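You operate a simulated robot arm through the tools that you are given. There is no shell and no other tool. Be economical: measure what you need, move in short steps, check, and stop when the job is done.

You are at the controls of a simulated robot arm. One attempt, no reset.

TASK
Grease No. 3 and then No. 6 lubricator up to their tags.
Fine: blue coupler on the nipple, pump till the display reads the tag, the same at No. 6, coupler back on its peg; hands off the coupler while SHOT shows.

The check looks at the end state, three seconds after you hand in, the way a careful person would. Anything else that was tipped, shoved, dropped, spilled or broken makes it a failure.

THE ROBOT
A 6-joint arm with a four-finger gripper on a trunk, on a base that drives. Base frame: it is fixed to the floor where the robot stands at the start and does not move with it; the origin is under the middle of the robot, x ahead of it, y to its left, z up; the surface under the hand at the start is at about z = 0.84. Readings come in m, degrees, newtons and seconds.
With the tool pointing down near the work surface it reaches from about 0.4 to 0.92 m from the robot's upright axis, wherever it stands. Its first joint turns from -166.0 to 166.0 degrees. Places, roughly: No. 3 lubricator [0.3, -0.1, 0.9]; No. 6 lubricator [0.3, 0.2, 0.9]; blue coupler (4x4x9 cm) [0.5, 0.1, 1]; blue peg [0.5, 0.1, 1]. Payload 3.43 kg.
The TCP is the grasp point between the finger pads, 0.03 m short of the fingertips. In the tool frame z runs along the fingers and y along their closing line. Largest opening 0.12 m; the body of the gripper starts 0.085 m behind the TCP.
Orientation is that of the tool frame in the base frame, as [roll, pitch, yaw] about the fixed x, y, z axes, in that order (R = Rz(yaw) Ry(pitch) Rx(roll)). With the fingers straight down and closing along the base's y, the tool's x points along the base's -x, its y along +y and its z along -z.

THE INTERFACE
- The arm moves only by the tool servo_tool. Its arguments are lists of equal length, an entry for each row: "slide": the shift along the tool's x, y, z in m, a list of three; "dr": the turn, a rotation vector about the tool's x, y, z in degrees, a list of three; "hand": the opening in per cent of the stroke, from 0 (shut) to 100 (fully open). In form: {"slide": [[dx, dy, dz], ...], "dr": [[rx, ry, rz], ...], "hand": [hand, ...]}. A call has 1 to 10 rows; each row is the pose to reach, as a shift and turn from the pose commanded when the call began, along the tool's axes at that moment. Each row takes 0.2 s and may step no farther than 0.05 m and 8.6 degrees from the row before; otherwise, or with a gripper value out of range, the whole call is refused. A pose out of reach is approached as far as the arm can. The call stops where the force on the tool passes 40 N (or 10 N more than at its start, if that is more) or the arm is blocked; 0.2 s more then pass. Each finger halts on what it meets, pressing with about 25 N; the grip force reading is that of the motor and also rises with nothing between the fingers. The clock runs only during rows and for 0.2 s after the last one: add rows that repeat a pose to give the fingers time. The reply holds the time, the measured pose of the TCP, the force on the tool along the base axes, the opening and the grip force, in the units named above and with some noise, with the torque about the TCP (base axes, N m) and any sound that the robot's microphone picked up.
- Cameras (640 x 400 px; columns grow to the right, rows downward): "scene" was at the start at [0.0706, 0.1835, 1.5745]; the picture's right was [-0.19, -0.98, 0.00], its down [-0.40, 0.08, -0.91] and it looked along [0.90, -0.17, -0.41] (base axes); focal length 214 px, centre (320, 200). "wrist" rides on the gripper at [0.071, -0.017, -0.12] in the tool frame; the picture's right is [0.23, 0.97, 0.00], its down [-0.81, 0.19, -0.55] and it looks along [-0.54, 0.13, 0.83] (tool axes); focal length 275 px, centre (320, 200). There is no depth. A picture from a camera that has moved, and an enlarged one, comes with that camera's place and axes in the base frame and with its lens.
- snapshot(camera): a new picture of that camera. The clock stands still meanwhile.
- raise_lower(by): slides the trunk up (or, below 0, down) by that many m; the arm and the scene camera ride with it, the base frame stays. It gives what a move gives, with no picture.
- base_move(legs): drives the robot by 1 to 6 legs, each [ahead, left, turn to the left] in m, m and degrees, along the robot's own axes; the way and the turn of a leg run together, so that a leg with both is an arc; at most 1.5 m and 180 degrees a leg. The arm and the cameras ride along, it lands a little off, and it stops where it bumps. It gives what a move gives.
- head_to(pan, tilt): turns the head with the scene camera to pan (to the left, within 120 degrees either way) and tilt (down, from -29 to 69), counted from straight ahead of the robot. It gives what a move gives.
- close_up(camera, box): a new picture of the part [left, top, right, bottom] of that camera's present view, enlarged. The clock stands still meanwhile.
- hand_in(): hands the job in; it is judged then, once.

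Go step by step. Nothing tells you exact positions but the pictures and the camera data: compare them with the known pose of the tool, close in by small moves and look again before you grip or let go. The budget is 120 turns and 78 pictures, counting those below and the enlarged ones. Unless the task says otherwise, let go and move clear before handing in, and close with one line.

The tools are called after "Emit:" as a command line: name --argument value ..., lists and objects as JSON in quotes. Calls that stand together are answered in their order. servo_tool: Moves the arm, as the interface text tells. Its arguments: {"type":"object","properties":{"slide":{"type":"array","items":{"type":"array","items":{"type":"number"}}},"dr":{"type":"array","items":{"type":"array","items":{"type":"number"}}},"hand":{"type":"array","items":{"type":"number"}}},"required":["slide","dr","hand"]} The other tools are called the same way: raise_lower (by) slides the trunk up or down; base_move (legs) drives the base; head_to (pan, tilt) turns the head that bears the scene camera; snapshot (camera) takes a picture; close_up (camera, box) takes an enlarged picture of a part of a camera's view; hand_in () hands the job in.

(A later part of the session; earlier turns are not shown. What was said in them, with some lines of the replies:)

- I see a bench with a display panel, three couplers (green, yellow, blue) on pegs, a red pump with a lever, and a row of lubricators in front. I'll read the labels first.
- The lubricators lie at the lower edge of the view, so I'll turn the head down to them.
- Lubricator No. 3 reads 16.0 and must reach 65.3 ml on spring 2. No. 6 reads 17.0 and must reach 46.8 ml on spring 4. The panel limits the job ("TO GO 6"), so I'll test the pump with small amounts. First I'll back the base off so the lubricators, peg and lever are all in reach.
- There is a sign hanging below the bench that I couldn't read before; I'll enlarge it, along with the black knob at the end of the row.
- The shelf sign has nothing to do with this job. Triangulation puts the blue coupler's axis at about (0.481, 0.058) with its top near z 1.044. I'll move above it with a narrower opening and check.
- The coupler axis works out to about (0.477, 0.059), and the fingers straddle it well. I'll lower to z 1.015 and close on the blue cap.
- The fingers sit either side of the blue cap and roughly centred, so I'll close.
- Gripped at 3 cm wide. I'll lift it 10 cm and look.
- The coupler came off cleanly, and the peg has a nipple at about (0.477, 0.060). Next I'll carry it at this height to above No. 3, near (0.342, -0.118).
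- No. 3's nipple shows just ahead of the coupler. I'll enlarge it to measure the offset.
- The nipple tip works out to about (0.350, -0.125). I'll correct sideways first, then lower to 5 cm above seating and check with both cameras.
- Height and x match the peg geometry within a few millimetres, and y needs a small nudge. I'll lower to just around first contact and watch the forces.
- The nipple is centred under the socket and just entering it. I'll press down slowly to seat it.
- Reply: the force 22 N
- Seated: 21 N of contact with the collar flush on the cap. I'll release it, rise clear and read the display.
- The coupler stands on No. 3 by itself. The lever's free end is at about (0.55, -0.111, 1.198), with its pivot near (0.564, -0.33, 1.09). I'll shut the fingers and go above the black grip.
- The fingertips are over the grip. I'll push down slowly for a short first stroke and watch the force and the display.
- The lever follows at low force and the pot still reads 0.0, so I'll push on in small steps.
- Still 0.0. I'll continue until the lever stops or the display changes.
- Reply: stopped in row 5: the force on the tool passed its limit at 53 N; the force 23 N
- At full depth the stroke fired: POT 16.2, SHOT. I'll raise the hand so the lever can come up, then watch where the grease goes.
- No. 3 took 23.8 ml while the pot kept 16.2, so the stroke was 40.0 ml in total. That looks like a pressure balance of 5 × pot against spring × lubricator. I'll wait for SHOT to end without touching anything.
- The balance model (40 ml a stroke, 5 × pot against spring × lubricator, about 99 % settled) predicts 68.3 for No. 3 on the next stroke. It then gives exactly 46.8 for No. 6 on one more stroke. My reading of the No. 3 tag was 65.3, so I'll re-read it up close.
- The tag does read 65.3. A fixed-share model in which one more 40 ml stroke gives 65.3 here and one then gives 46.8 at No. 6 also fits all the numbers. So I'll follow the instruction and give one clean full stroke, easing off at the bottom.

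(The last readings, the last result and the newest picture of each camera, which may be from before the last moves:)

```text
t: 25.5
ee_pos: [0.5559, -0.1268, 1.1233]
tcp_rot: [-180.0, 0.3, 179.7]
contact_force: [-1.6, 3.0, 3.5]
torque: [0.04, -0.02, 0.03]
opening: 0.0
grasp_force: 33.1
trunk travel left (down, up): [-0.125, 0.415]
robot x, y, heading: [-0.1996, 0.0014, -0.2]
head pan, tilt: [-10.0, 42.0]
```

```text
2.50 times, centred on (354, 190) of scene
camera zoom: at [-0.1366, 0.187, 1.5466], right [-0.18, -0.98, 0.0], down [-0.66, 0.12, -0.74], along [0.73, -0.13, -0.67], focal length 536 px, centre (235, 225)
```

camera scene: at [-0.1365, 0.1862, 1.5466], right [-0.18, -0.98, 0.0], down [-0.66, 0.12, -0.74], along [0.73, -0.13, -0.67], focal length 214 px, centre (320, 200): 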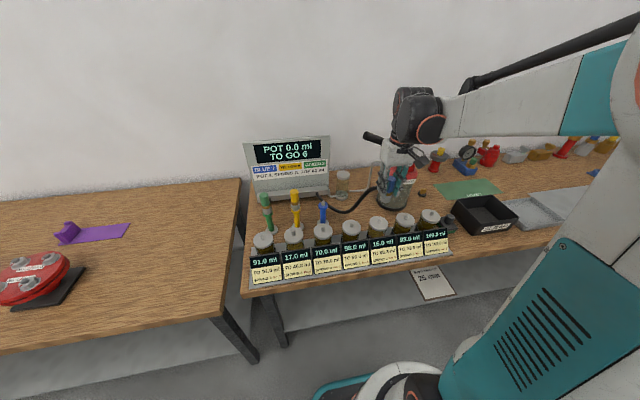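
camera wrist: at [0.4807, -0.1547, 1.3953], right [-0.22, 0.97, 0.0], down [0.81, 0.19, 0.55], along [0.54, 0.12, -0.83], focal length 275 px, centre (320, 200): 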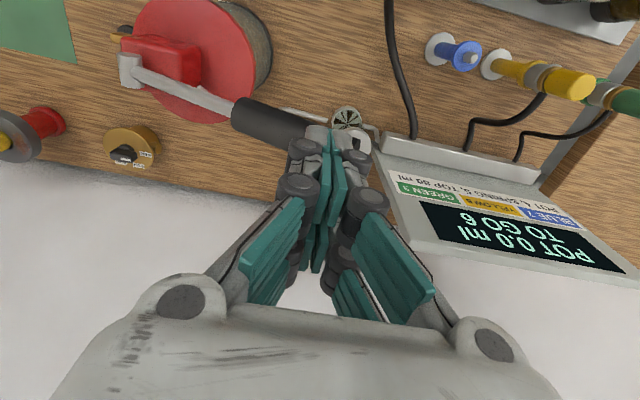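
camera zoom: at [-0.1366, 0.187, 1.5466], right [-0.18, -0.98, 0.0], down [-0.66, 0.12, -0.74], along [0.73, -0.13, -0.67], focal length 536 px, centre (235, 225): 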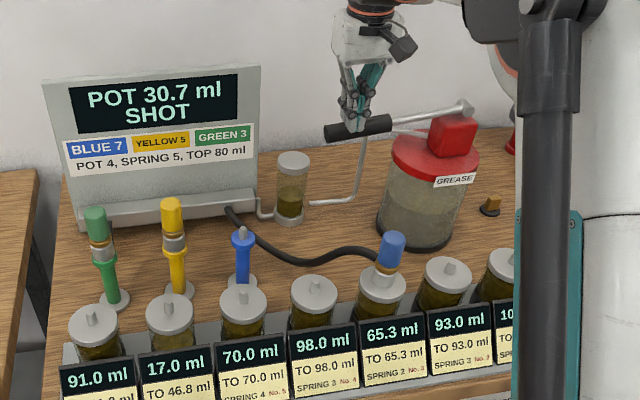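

No. 3 reads exactly 65.3, with the pot at 30.7 as predicted. I'll raise the hand and return above the coupler without touching it until SHOT clears.

Emit:
servo_tool --slide '[[0, 0, -0.03], [0, 0, -0.07], [0, 0, -0.11], [0, 0, -0.15], [0.04, 0, -0.15], [0.08, 0, -0.15], [0.12, 0.003, -0.15], [0.16, 0.003, -0.15], [0.2, 0.003, -0.15], [0.205, 0.003, -0.15]]' --dr '[[0, 0, 0], [0, 0, 0], [0, 0, 0], [0, 0, 0], [0, 0, 0], [0, 0, 0], [0, 0, 0], [0, 0, 0], [0, 0, 0], [0, 0, 0]]' --hand '[0, 0, 0, 0, 0, 0, 0, 20, 40, 60]'

Emit:
close_up --camera "scene" --box '[226, 110, 482, 270]'

```text
t: 27.7
ee_pos: [0.3508, -0.1223, 1.272]
tcp_rot: [-179.9, 0.3, 179.7]
contact_force: [-0.4, -0.2, 0.4]
torque: [0.03, -0.02, -0.01]
opening: 0.0721
grasp_force: 0.0
trunk travel left (down, up): [-0.125, 0.415]
robot x, y, heading: [-0.2001, 0.0039, -0.3]
head pan, tilt: [-10.0, 42.0]
```

```text
2.50 times, centred on (354, 190) of scene
camera zoom: at [-0.1365, 0.1866, 1.5466], right [-0.18, -0.98, 0.0], down [-0.66, 0.12, -0.74], along [0.73, -0.13, -0.67], focal length 536 px, centre (235, 225)
```

zoom: 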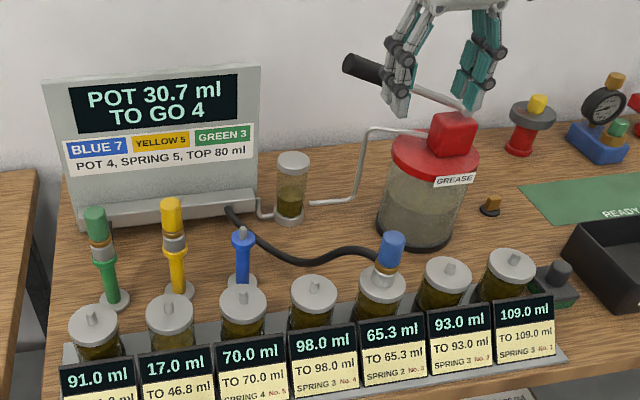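

SHOT has cleared and TO GO is 4. I'll go down and take the coupler again.

Emit:
servo_tool --slide '[[0, -0.002, 0.05], [0, -0.002, 0.1], [0, -0.002, 0.15], [0, -0.002, 0.2], [0, -0.002, 0.235], [0, -0.002, 0.257], [0, -0.002, 0.257], [0, -0.002, 0.257], [0, -0.002, 0.257], [0, -0.002, 0.257]]' --dr '[[0, 0, 0], [0, 0, 0], [0, 0, 0], [0, 0, 0], [0, 0, 0], [0, 0, 0], [0, 0, 0], [0, 0, 0], [0, 0, 0], [0, 0, 0]]' --hand '[60, 60, 60, 60, 60, 60, 60, 20, 20, 20]'

Emit:
close_up --camera "scene" --box '[336, 180, 432, 240]'

```text
t: 29.9
ee_pos: [0.3512, -0.1241, 1.0145]
tcp_rot: [-180.0, 0.4, 179.7]
contact_force: [-0.3, -0.7, 0.3]
torque: [-0.02, -0.02, -0.01]
opening: 0.029
grasp_force: 25.6
trunk travel left (down, up): [-0.125, 0.415]
robot x, y, heading: [-0.1982, 0.0029, -0.3]
head pan, tilt: [-10.0, 42.0]
```

```text
6.67 times, centred on (384, 210) of scene
camera zoom: at [-0.136, 0.1866, 1.5466], right [-0.18, -0.98, 0.0], down [-0.66, 0.12, -0.74], along [0.73, -0.13, -0.67], focal length 1430 px, centre (-107, 133)
```

zoom: 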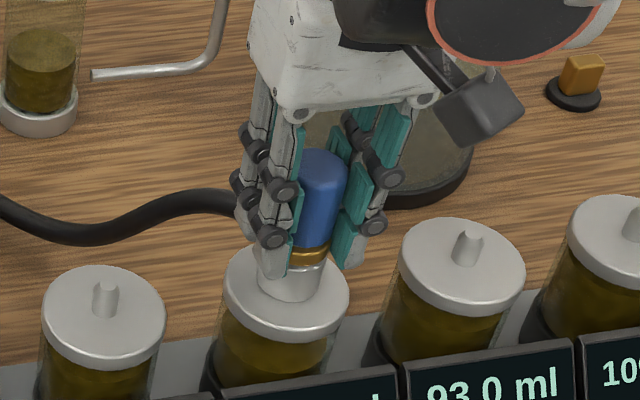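

Coupler gripped. I'll lift it 12 cm and carry it over to No. 6, which should be near (0.351, 0.180).

Emit:
servo_tool --slide '[[0, 0, -0.03], [0, 0, -0.075], [0, 0, -0.12], [0, 0.044, -0.12], [0, 0.088, -0.12], [0, 0.132, -0.12], [0, 0.176, -0.12], [0, 0.22, -0.12], [0, 0.264, -0.12], [0, 0.304, -0.12]]' --dr '[[0, 0, 0], [0, 0, 0], [0, 0, 0], [0, 0, 0], [0, 0, 0], [0, 0, 0], [0, 0, 0], [0, 0, 0], [0, 0, 0], [0, 0, 0]]' --hand '[20, 20, 20, 20, 20, 20, 20, 20, 20, 20]'

Emit:
close_up --camera "wrist" --box '[240, 40, 400, 140]'

Emit:
close_up --camera "scene" --box '[226, 110, 482, 270]'

```text
t: 32.1
ee_pos: [0.3549, 0.1788, 1.1368]
tcp_rot: [-179.9, 0.2, 179.7]
contact_force: [-0.5, -0.6, -1.9]
torque: [0.0, -0.03, -0.01]
opening: 0.0289
grasp_force: 25.3
trunk travel left (down, up): [-0.125, 0.415]
robot x, y, heading: [-0.1962, -0.002, -0.4]
head pan, tilt: [-10.0, 42.0]
```

```text
4.00 times, centred on (320, 90) of wrist
camera zoom: at [0.2819, 0.1636, 1.257], right [-0.22, 0.97, 0.0], down [0.81, 0.19, 0.56], along [0.54, 0.12, -0.83], focal length 1101 px, centre (320, 640)
```

zoom: 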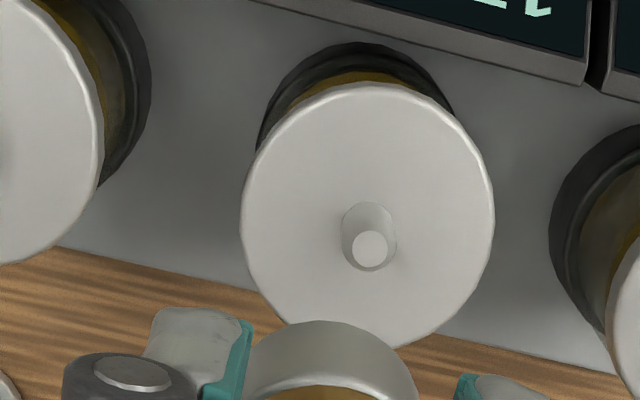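

```text
2.50 times, centred on (354, 190) of scene
camera zoom: at [-0.1358, 0.1871, 1.5465], right [-0.18, -0.98, 0.0], down [-0.66, 0.12, -0.74], along [0.73, -0.13, -0.67], focal length 536 px, centre (235, 225)
```

zoom: 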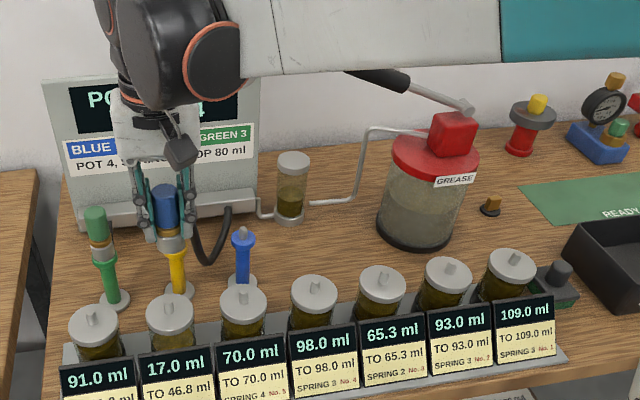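

No. 6's nipple is 4 mm back and 11 mm to the left of the tool axis. I'll correct, lower to just above entry and look.

Emit:
servo_tool --slide '[[0.0038, 0.0112, 0], [0.0038, 0.0112, 0.03], [0.0038, 0.0112, 0.06], [0.0038, 0.0112, 0.085], [0.0038, 0.0112, 0.1], [0.0038, 0.0112, 0.1]]' --dr '[[0, 0, 0], [0, 0, 0], [0, 0, 0], [0, 0, 0], [0, 0, 0], [0, 0, 0]]' --hand '[20, 20, 20, 20, 20, 20]'

Emit:
close_up --camera "scene" --box '[260, 190, 340, 250]'

Emit:
close_up --camera "wrist" --box '[240, 10, 400, 110]'

```text
t: 33.5
ee_pos: [0.3511, 0.1905, 1.035]
tcp_rot: [-180.0, 0.3, 179.6]
contact_force: [-0.1, 0.2, -2.3]
torque: [0.02, -0.01, 0.0]
opening: 0.0289
grasp_force: 25.1
trunk travel left (down, up): [-0.125, 0.415]
robot x, y, heading: [-0.1983, 0.0016, -0.3]
head pan, tilt: [-10.0, 42.0]
```

```text
6.67 times, centred on (300, 220) of scene
camera zoom: at [-0.1359, 0.1868, 1.5466], right [-0.18, -0.98, 0.0], down [-0.66, 0.12, -0.74], along [0.73, -0.13, -0.67], focal length 1430 px, centre (453, 67)
```

zoom: 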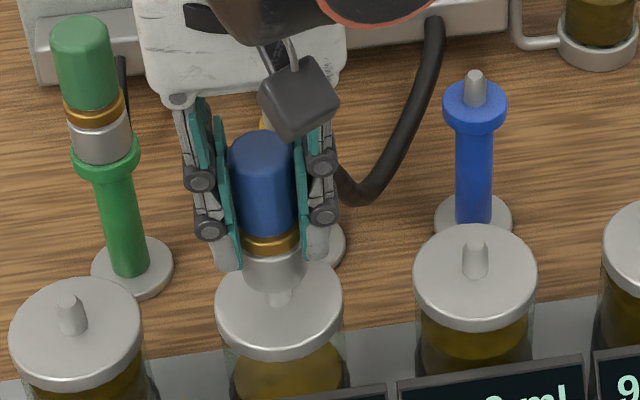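

```text
4.00 times, centred on (320, 60) of wrist
camera zoom: at [0.278, 0.1749, 1.1562], right [-0.23, 0.97, 0.0], down [0.81, 0.19, 0.56], along [0.54, 0.12, -0.83], focal length 1101 px, centre (320, 760)
```

zoom: 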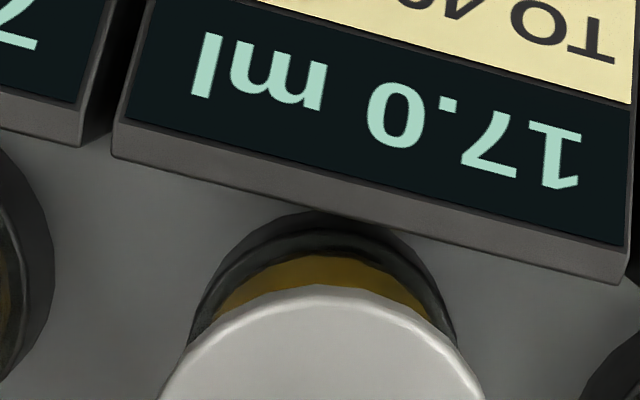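

It's aligned within about 1.5 mm at No. 6, whose display reads 17.0. I'll press down to seat it.

Emit:
servo_tool --slide '[[0, -0.001, 0.006], [0, -0.001, 0.012], [0, -0.001, 0.017], [0, -0.001, 0.021], [0, -0.001, 0.022]]' --dr '[[0, 0, 0], [0, 0, 0], [0, 0, 0], [0, 0, 0], [0, 0, 0]]' --hand '[20, 20, 20, 20, 20]'

Emit:
close_up --camera "scene" --box '[260, 190, 340, 250]'

```text
t: 34.7
ee_pos: [0.3496, 0.1905, 1.0137]
tcp_rot: [-179.9, 0.3, 179.7]
contact_force: [3.1, 1.9, 15.6]
torque: [0.03, -0.01, 0.01]
opening: 0.0291
grasp_force: 25.5
trunk travel left (down, up): [-0.125, 0.415]
robot x, y, heading: [-0.2, -0.0019, -0.2]
head pan, tilt: [-10.0, 42.0]
```

```text
6.67 times, centred on (300, 220) of scene
camera zoom: at [-0.1368, 0.1865, 1.5469], right [-0.18, -0.98, 0.0], down [-0.66, 0.12, -0.74], along [0.73, -0.13, -0.67], focal length 1430 px, centre (453, 67)
```

zoom: 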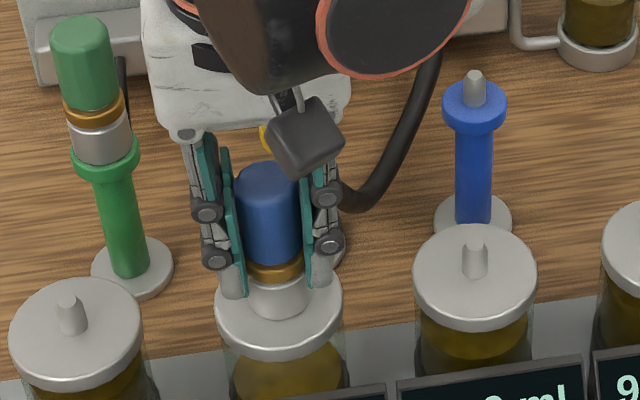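

Seated. I'll release, rise and check the display before heading to the lever.

Emit:
servo_tool --slide '[[0, 0, 0], [0, 0, 0], [0, 0, -0.04], [0, 0, -0.08], [0, 0, -0.12], [0, 0, -0.16], [0, 0, -0.2], [0, 0, -0.24], [0, 0, -0.26]]' --dr '[[0, 0, 0], [0, 0, 0], [0, 0, 0], [0, 0, 0], [0, 0, 0], [0, 0, 0], [0, 0, 0], [0, 0, 0], [0, 0, 0]]' --hand '[60, 60, 60, 60, 60, 60, 60, 60, 60]'

Emit:
snapshot --camera "wrist"

Emit:
close_up --camera "scene" --box '[226, 110, 482, 270]'

```text
t: 36.7
ee_pos: [0.3486, 0.188, 1.2711]
tcp_rot: [-179.9, 0.2, 179.7]
contact_force: [0.0, 0.0, -1.1]
torque: [0.01, 0.0, 0.04]
opening: 0.072
grasp_force: 0.0
trunk travel left (down, up): [-0.125, 0.415]
robot x, y, heading: [-0.199, -0.0018, -0.2]
head pan, tilt: [-10.0, 42.0]
```

```text
30 pictures are left
camera wrist: at [0.276, 0.1712, 1.3932], right [-0.23, 0.97, 0.0], down [0.81, 0.19, 0.56], along [0.54, 0.12, -0.83], focal length 275 px, centre (320, 200)
```

wrist: 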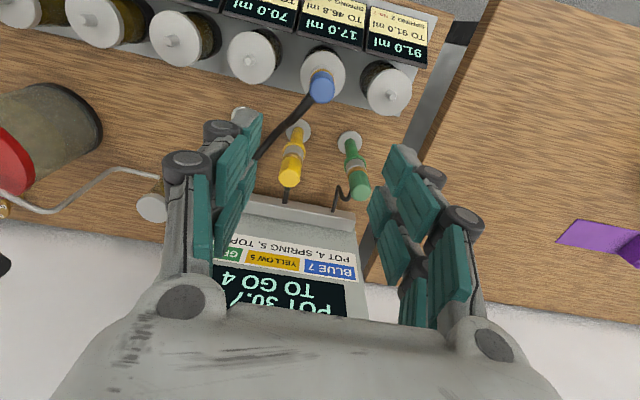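

```text
2.50 times, centred on (354, 190) of scene
camera zoom: at [-0.1379, 0.1701, 1.5531], right [-0.36, -0.93, 0.0], down [-0.57, 0.22, -0.79], along [0.74, -0.29, -0.61], focal length 536 px, centre (235, 225)
```

zoom: 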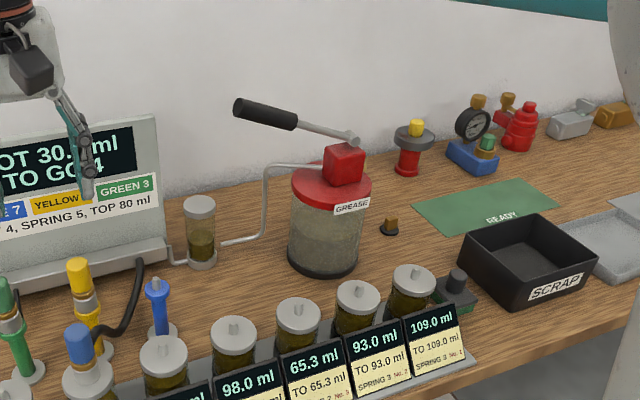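

The head was nudged by the arm, but No. 6 still reads 17.0 and the pot is at 30.7. I'll move to above the lever and then set the head back.

Emit:
servo_tool --slide '[[0, -0.03, 0], [-0.01, -0.075, 0], [-0.04, -0.115, 0], [-0.07, -0.15, 0], [-0.1, -0.187, 0], [-0.13, -0.223, 0], [-0.16, -0.26, 0], [-0.185, -0.297, 0], [-0.207, -0.321, 0], [-0.207, -0.321, 0]]' --dr '[[0, 0, 0], [0, 0, 0], [0, 0, 0], [0, 0, 0], [0, 0, 0], [0, 0, 0], [0, 0, 0], [0, 0, 0], [0, 0, 0], [0, 0, 0]]' --hand '[0, 0, 0, 0, 0, 0, 0, 0, 0, 0]'

Emit:
head_to --pan -10 --tilt 42

Emit:
close_up --camera "scene" --box '[226, 110, 482, 270]'

Emit:
snapshot --camera "wrist"

```text
t: 38.9
ee_pos: [0.5559, -0.1314, 1.2717]
tcp_rot: [179.9, 0.2, 179.6]
contact_force: [0.2, 0.5, -0.8]
torque: [0.01, 0.04, 0.01]
opening: 0.0
grasp_force: 25.0
trunk travel left (down, up): [-0.125, 0.415]
robot x, y, heading: [-0.2051, 0.0015, -0.5]
head pan, tilt: [-10.0, 42.0]
```

```text
t: 39.5
ee_pos: [0.5558, -0.1311, 1.2723]
tcp_rot: [-179.9, 0.2, 179.7]
contact_force: [-0.4, 1.0, 0.4]
torque: [0.01, 0.02, 0.0]
opening: 0.0
grasp_force: 25.5
trunk travel left (down, up): [-0.125, 0.415]
robot x, y, heading: [-0.1988, 0.0001, -0.3]
head pan, tilt: [-10.0, 42.0]
```

```text
2.50 times, centred on (354, 190) of scene
camera zoom: at [-0.1361, 0.1866, 1.5466], right [-0.18, -0.98, 0.0], down [-0.66, 0.12, -0.74], along [0.73, -0.13, -0.67], focal length 536 px, centre (235, 225)
```

zoom: 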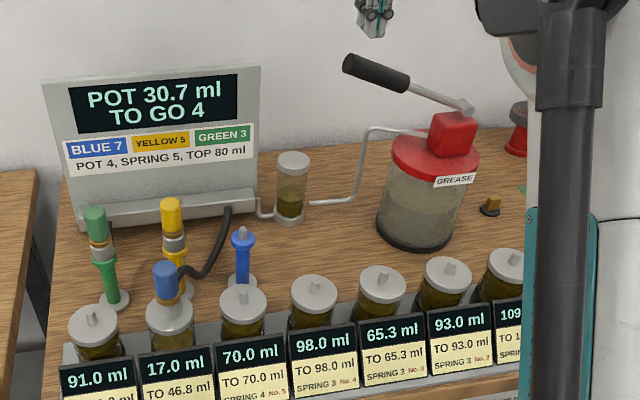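

```text
27 pictures are left
camera wrist: at [0.483, -0.1473, 1.3936], right [-0.23, 0.97, 0.0], down [0.81, 0.19, 0.56], along [0.54, 0.12, -0.83], focal length 275 px, centre (320, 200)
```

wrist: 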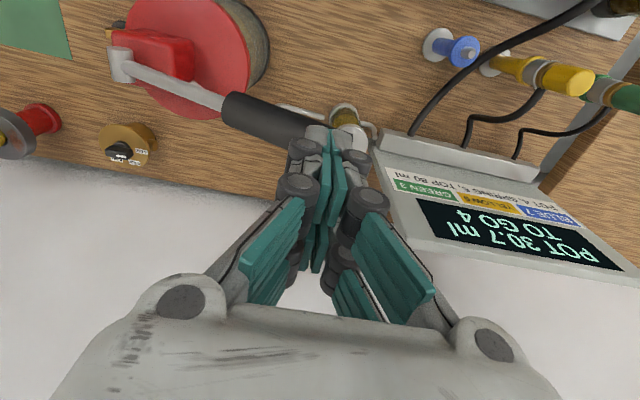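

All as expected: the head is restored, the coupler is on No. 6 and the lever is up. Now one full stroke, which should give 46.8.

Emit:
servo_tool --slide '[[0, 0, 0.04], [0, 0, 0.07], [0, 0.002, 0.1], [0, 0.003, 0.12], [0, 0.003, 0.13], [0, 0.003, 0.137], [0, 0.003, 0.143], [0, 0.003, 0.148]]' --dr '[[0, 0, 0], [0, 0, 0], [0, 0, 0], [0, 0, 0], [0, 0, 0], [0, 0, 0], [0, 0, 0], [0, 0, 0]]' --hand '[0, 0, 0, 0, 0, 0, 0, 0]'

Emit:
close_up --camera "scene" --box '[226, 110, 482, 270]'

```text
t: 41.3
ee_pos: [0.5555, -0.13, 1.1275]
tcp_rot: [-179.9, 0.3, 179.6]
contact_force: [1.7, 1.8, 3.3]
torque: [-0.01, -0.08, 0.04]
opening: 0.0
grasp_force: 33.9
trunk travel left (down, up): [-0.125, 0.415]
robot x, y, heading: [-0.1973, -0.0008, 0.1]
head pan, tilt: [-10.0, 42.0]
```

```text
2.50 times, centred on (354, 190) of scene
camera zoom: at [-0.1361, 0.1869, 1.5466], right [-0.18, -0.98, 0.0], down [-0.66, 0.12, -0.74], along [0.73, -0.13, -0.67], focal length 536 px, centre (235, 225)
```

zoom: 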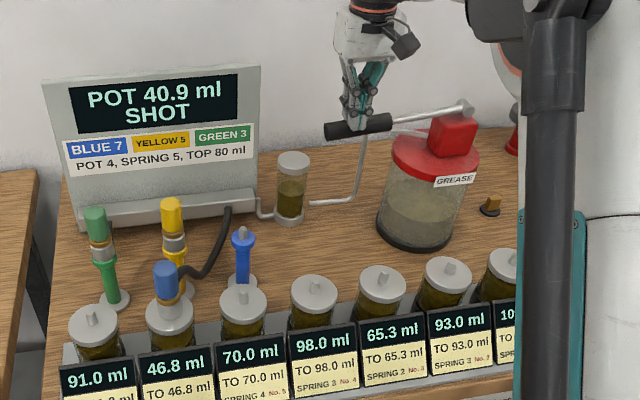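

No. 6 reads 46.8 exactly. I'll raise the hand and go back above No. 6, waiting for SHOT to clear before I touch the coupler.

Emit:
servo_tool --slide '[[0, 0, -0.03], [0, 0, -0.07], [0, 0, -0.11], [0, 0, -0.145]]' --dr '[[0, 0, 0], [0, 0, 0], [0, 0, 0], [0, 0, 0]]' --hand '[0, 0, 0, 0]'

Emit:
servo_tool --slide '[[0.022, 0.034, 0], [0.046, 0.072, 0], [0.069, 0.108, 0], [0.092, 0.144, 0], [0.115, 0.18, 0], [0.138, 0.216, 0], [0.16, 0.252, 0], [0.183, 0.288, 0], [0.206, 0.319, 0], [0.206, 0.319, 0]]' --dr '[[0, 0, 0], [0, 0, 0], [0, 0, 0], [0, 0, 0], [0, 0, 0], [0, 0, 0], [0, 0, 0], [0, 0, 0], [0, 0, 0], [0, 0, 0]]' --hand '[0, 0, 0, 0, 0, 0, 60, 60, 60, 60]'

Emit:
snapshot --camera "wrist"

Emit:
snapshot --camera "scene"

```text
t: 42.3
ee_pos: [0.5522, -0.1271, 1.2715]
tcp_rot: [-179.9, 0.3, 179.7]
contact_force: [0.6, -0.8, -0.8]
torque: [-0.02, 0.02, -0.03]
opening: 0.0
grasp_force: 33.4
trunk travel left (down, up): [-0.125, 0.415]
robot x, y, heading: [-0.2013, 0.0002, -0.5]
head pan, tilt: [-10.0, 42.0]
```

```text
t: 44.5
ee_pos: [0.3491, 0.1912, 1.2706]
tcp_rot: [-179.9, 0.3, 179.7]
contact_force: [0.3, -0.1, 0.3]
torque: [-0.02, -0.02, 0.0]
opening: 0.0718
grasp_force: 0.0
trunk travel left (down, up): [-0.125, 0.415]
robot x, y, heading: [-0.2013, -0.0006, -0.4]
head pan, tilt: [-10.0, 42.0]
```

```text
25 pictures are left
camera wrist: at [0.2767, 0.1744, 1.3911], right [-0.23, 0.97, 0.0], down [0.81, 0.19, 0.56], along [0.54, 0.12, -0.83], focal length 275 px, centre (320, 200)
```

wrist: 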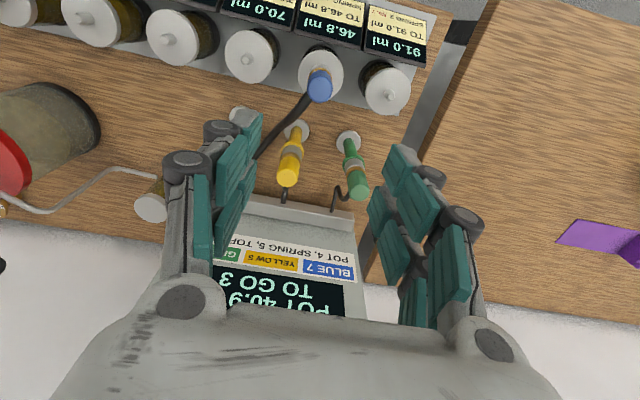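

```text
24 pictures are left
camera scene: at [-0.1372, 0.1717, 1.5538], right [-0.35, -0.94, 0.0], down [-0.57, 0.21, -0.8], along [0.75, -0.28, -0.6], focal length 214 px, centre (320, 200)
```

scene: 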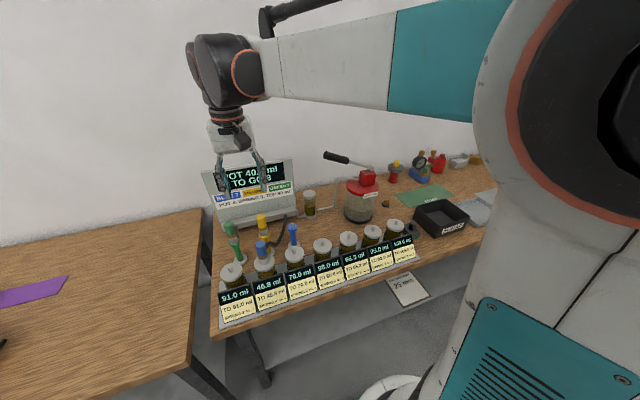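

SHOT is gone (TO GO 3). I'll take the coupler off No. 6.

Emit:
servo_tool --slide '[[0, -0.001, 0.05], [0, -0.001, 0.1], [0, -0.001, 0.15], [0, -0.001, 0.2], [0, -0.001, 0.235], [0, -0.001, 0.256], [0, -0.001, 0.256], [0, -0.001, 0.256], [0, -0.001, 0.256], [0, -0.001, 0.256]]' --dr '[[0, 0, 0], [0, 0, 0], [0, 0, 0], [0, 0, 0], [0, 0, 0], [0, 0, 0], [0, 0, 0], [0, 0, 0], [0, 0, 0], [0, 0, 0]]' --hand '[60, 60, 60, 60, 60, 60, 60, 20, 20, 20]'

Emit:
servo_tool --slide '[[0, 0, -0.03], [0, 0, -0.075], [0, 0, -0.12], [0, 0, -0.12]]' --dr '[[0, 0, 0], [0, 0, 0], [0, 0, 0], [0, 0, 0]]' --hand '[20, 20, 20, 20]'

Emit:
snapshot --camera "wrist"

```text
t: 46.7
ee_pos: [0.3517, 0.1886, 1.0154]
tcp_rot: [-179.9, 0.2, 179.7]
contact_force: [-1.8, 3.5, -1.8]
torque: [0.18, 0.09, -0.02]
opening: 0.0298
grasp_force: 25.0
trunk travel left (down, up): [-0.125, 0.415]
robot x, y, heading: [-0.2001, -0.0028, -0.2]
head pan, tilt: [-10.0, 42.0]
```

```text
t: 47.7
ee_pos: [0.3486, 0.1896, 1.1337]
tcp_rot: [-179.9, 0.3, 179.7]
contact_force: [0.4, 0.4, -1.5]
torque: [0.0, 0.01, -0.01]
opening: 0.0299
grasp_force: 25.3
trunk travel left (down, up): [-0.125, 0.415]
robot x, y, heading: [-0.199, 0.0021, -0.3]
head pan, tilt: [-10.0, 42.0]
```

```text
23 pictures are left
camera wrist: at [0.2764, 0.1734, 1.2549], right [-0.23, 0.97, 0.0], down [0.81, 0.19, 0.56], along [0.54, 0.12, -0.83], focal length 275 px, centre (320, 200)
```

wrist: 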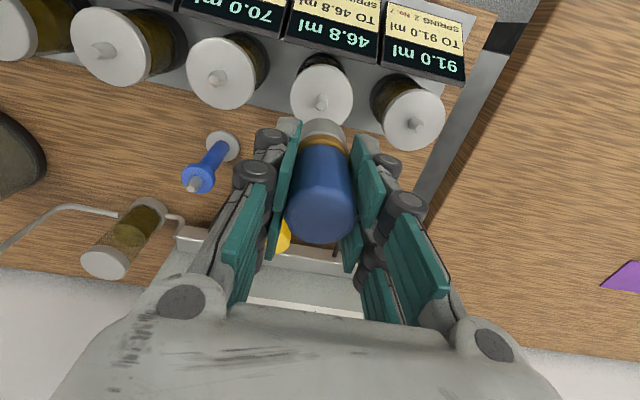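

The coupler is free. I'll slide right first to keep clear of the yellow coupler, then forward over the blue peg.

Emit:
servo_tool --slide '[[0, -0.045, 0], [0, -0.09, 0], [0, -0.13, 0], [-0.045, -0.13, 0], [-0.09, -0.13, 0], [-0.12, -0.13, 0], [-0.12, -0.13, 0]]' --dr '[[0, 0, 0], [0, 0, 0], [0, 0, 0], [0, 0, 0], [0, 0, 0], [0, 0, 0], [0, 0, 0]]' --hand '[20, 20, 20, 20, 20, 20, 20]'

Emit:
head_to --pan -10 --tilt 42

Emit:
close_up --camera "wrist" --box '[240, 40, 400, 140]'

Emit:
close_up --camera "scene" --box '[250, 140, 378, 220]'

```text
t: 49.3
ee_pos: [0.4687, 0.0599, 1.1347]
tcp_rot: [-179.9, 0.2, 179.7]
contact_force: [0.1, -0.1, -2.1]
torque: [0.02, 0.02, -0.02]
opening: 0.0296
grasp_force: 25.0
trunk travel left (down, up): [-0.125, 0.415]
robot x, y, heading: [-0.2028, -0.0004, -0.1]
head pan, tilt: [-10.0, 42.0]
```

```text
t: 49.9
ee_pos: [0.4686, 0.0598, 1.1357]
tcp_rot: [-179.8, 0.3, 179.9]
contact_force: [-0.1, 1.3, -2.2]
torque: [0.02, -0.03, 0.02]
opening: 0.0293
grasp_force: 25.5
trunk travel left (down, up): [-0.125, 0.415]
robot x, y, heading: [-0.2005, 0.0024, -0.2]
head pan, tilt: [-10.0, 42.0]
```

```text
4.00 times, centred on (320, 90) of wrist
camera zoom: at [0.3966, 0.0445, 1.2565], right [-0.23, 0.97, 0.0], down [0.81, 0.19, 0.56], along [0.54, 0.12, -0.83], focal length 1101 px, centre (320, 640)
```

zoom: 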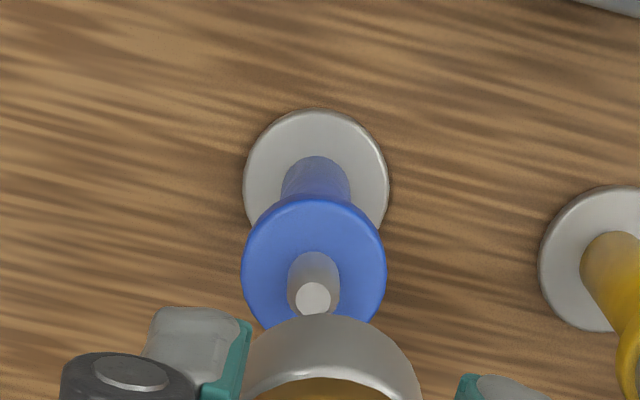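

```text
5.00 times, centred on (314, 180) of scene
camera zoom: at [-0.136, 0.1867, 1.5466], right [-0.18, -0.98, 0.0], down [-0.66, 0.12, -0.74], along [0.73, -0.13, -0.67], focal length 1072 px, centre (350, 300)
```

zoom: 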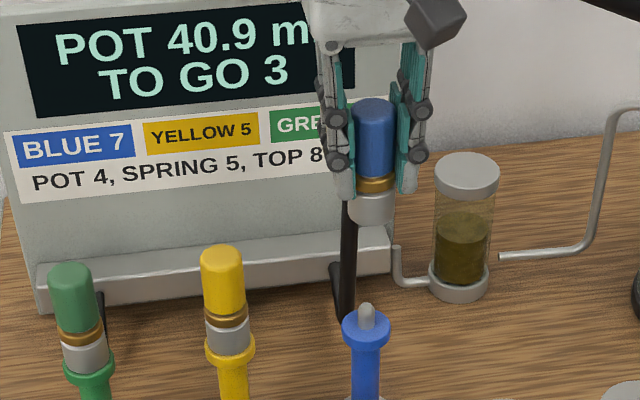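

The peg nipple is 10 mm ahead with no sideways offset. I'll correct and lower to just above it.

Emit:
servo_tool --slide '[[-0.01, 0, 0], [-0.01, 0, 0.03], [-0.01, 0, 0.06], [-0.01, 0, 0.085], [-0.01, 0, 0.1], [-0.01, 0, 0.1]]' --dr '[[0, 0, 0], [0, 0, 0], [0, 0, 0], [0, 0, 0], [0, 0, 0], [0, 0, 0]]' --hand '[20, 20, 20, 20, 20, 20]'

Emit:
close_up --camera "scene" --box '[282, 160, 362, 220]'

Emit:
close_up --camera "wrist" --box '[240, 40, 400, 140]'

```text
t: 51.3
ee_pos: [0.4807, 0.061, 1.0342]
tcp_rot: [-179.9, 0.2, 179.7]
contact_force: [-0.5, -0.2, -1.7]
torque: [0.0, 0.02, 0.02]
opening: 0.0296
grasp_force: 25.5
trunk travel left (down, up): [-0.125, 0.415]
robot x, y, heading: [-0.1956, 0.0004, -0.4]
head pan, tilt: [-10.0, 42.0]
```

```text
6.67 times, centred on (322, 190) of scene
camera zoom: at [-0.1359, 0.1867, 1.5466], right [-0.18, -0.98, 0.0], down [-0.66, 0.12, -0.74], along [0.73, -0.13, -0.67], focal length 1430 px, centre (307, 267)
```

zoom: 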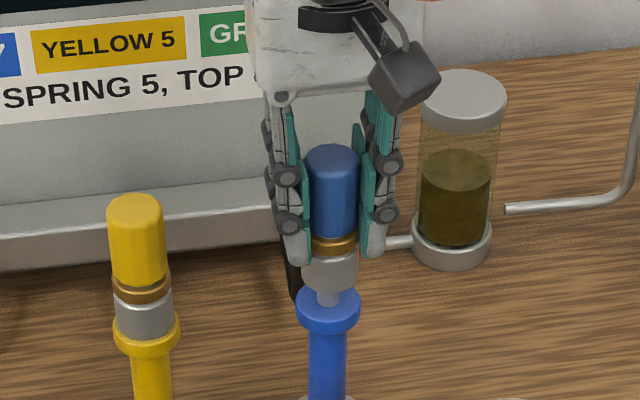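

```text
4.00 times, centred on (320, 90) of wrist
camera zoom: at [0.4077, 0.0441, 1.1552], right [-0.23, 0.97, 0.0], down [0.81, 0.19, 0.56], along [0.54, 0.12, -0.83], focal length 1101 px, centre (320, 640)
```

zoom: 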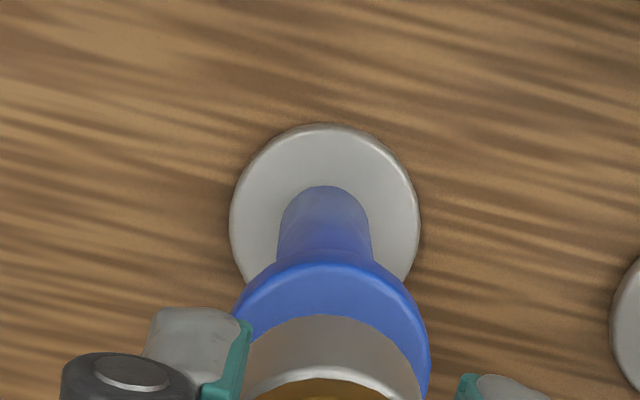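

Collar and peg line up in both views, so I'll press down to seat.

Emit:
servo_tool --slide '[[0.001, 0, 0.006], [0.001, 0, 0.012], [0.001, 0, 0.017], [0.001, 0, 0.02], [0.001, 0, 0.021]]' --dr '[[0, 0, 0], [0, 0, 0], [0, 0, 0], [0, 0, 0], [0, 0, 0]]' --hand '[20, 20, 20, 20, 20]'

Emit:
close_up --camera "scene" --box '[282, 160, 362, 220]'

```text
t: 52.5
ee_pos: [0.4783, 0.0607, 1.0154]
tcp_rot: [-179.8, 0.3, 179.7]
contact_force: [2.3, 2.3, 13.8]
torque: [-0.01, -0.07, -0.03]
opening: 0.0295
grasp_force: 24.7
trunk travel left (down, up): [-0.125, 0.415]
robot x, y, heading: [-0.2004, 0.0014, -0.5]
head pan, tilt: [-10.0, 42.0]
```

```text
6.67 times, centred on (322, 190) of scene
camera zoom: at [-0.1368, 0.1868, 1.5468], right [-0.18, -0.98, 0.0], down [-0.66, 0.12, -0.74], along [0.73, -0.13, -0.67], focal length 1430 px, centre (307, 267)
```

zoom: 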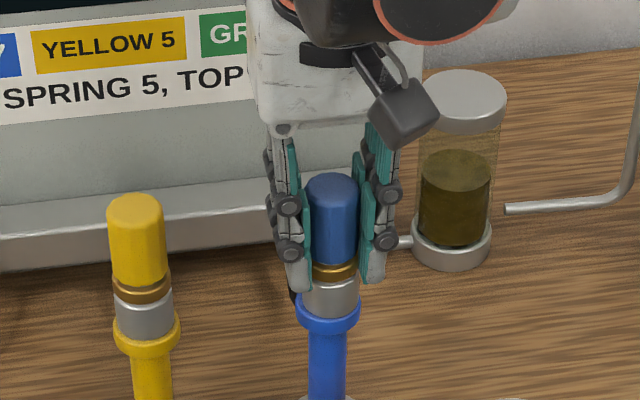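

Seated on the peg. I'll release and rise clear.

Emit:
servo_tool --slide '[[0, 0, 0], [0, 0, 0], [0, 0, -0.04], [0, 0, -0.08], [0, 0, -0.12], [0, 0, -0.16], [0, 0, -0.2], [0, 0, -0.24], [0.04, 0, -0.26], [0.08, 0, -0.28]]' --dr '[[0, 0, 0], [0, 0, 0], [0, 0, 0], [0, 0, 0], [0, 0, 0], [0, 0, 0], [0, 0, 0], [0, 0, 0], [0, 0, 0], [0, 0, 0]]' --hand '[60, 60, 60, 60, 60, 60, 60, 60, 60, 60]'

Emit:
head_to --pan -10 --tilt 42

Emit:
close_up --camera "scene" --box '[226, 110, 482, 270]'

Emit:
snapshot --camera "wrist"

```text
t: 54.7
ee_pos: [0.3955, 0.0593, 1.2927]
tcp_rot: [-179.9, 0.3, 179.7]
contact_force: [-0.7, 0.2, 0.5]
torque: [-0.01, -0.02, -0.03]
opening: 0.0722
grasp_force: 0.0
trunk travel left (down, up): [-0.125, 0.415]
robot x, y, heading: [-0.2009, -0.0032, -0.1]
head pan, tilt: [-10.0, 42.0]
```

```text
t: 55.3
ee_pos: [0.3984, 0.0581, 1.292]
tcp_rot: [-179.9, 0.3, 179.7]
contact_force: [-0.3, -0.1, -0.6]
torque: [-0.02, 0.01, -0.02]
opening: 0.0718
grasp_force: 0.1
trunk travel left (down, up): [-0.125, 0.415]
robot x, y, heading: [-0.2019, -0.0005, -0.2]
head pan, tilt: [-10.0, 42.0]
```

```text
2.50 times, centred on (354, 190) of scene
camera zoom: at [-0.1365, 0.1866, 1.5466], right [-0.18, -0.98, 0.0], down [-0.66, 0.12, -0.74], along [0.73, -0.13, -0.67], focal length 536 px, centre (235, 225)
```

zoom: 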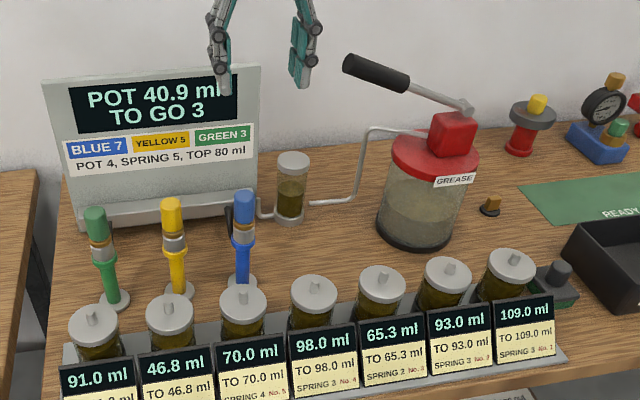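

```text
16 pictures are left
camera wrist: at [0.3259, 0.0433, 1.413], right [-0.23, 0.97, 0.0], down [0.81, 0.19, 0.56], along [0.54, 0.12, -0.83], focal length 275 px, centre (320, 200)
```

wrist: 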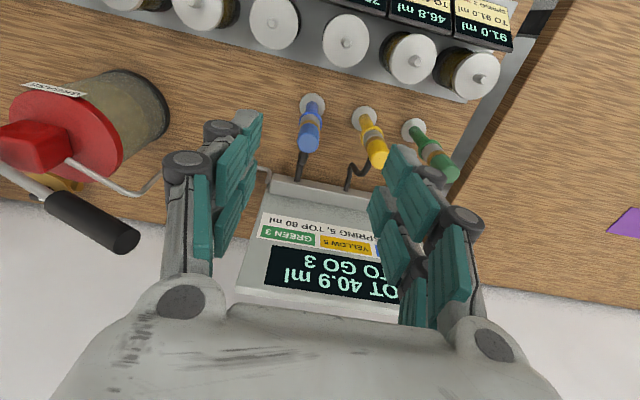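

No. 3 reads 65.3 and No. 6 reads 46.8, both on their tags. The blue coupler stands on its peg, nothing else has moved and the hand is clear, so I'm handing in.

Emit:
hand_in

```text
The job is handed in.
```

Both lubricators are greased up to their tags, No. 3 at 65.3 ml and No. 6 at 46.8 ml. The blue coupler is back on its peg, and I only touched it when SHOT was off.
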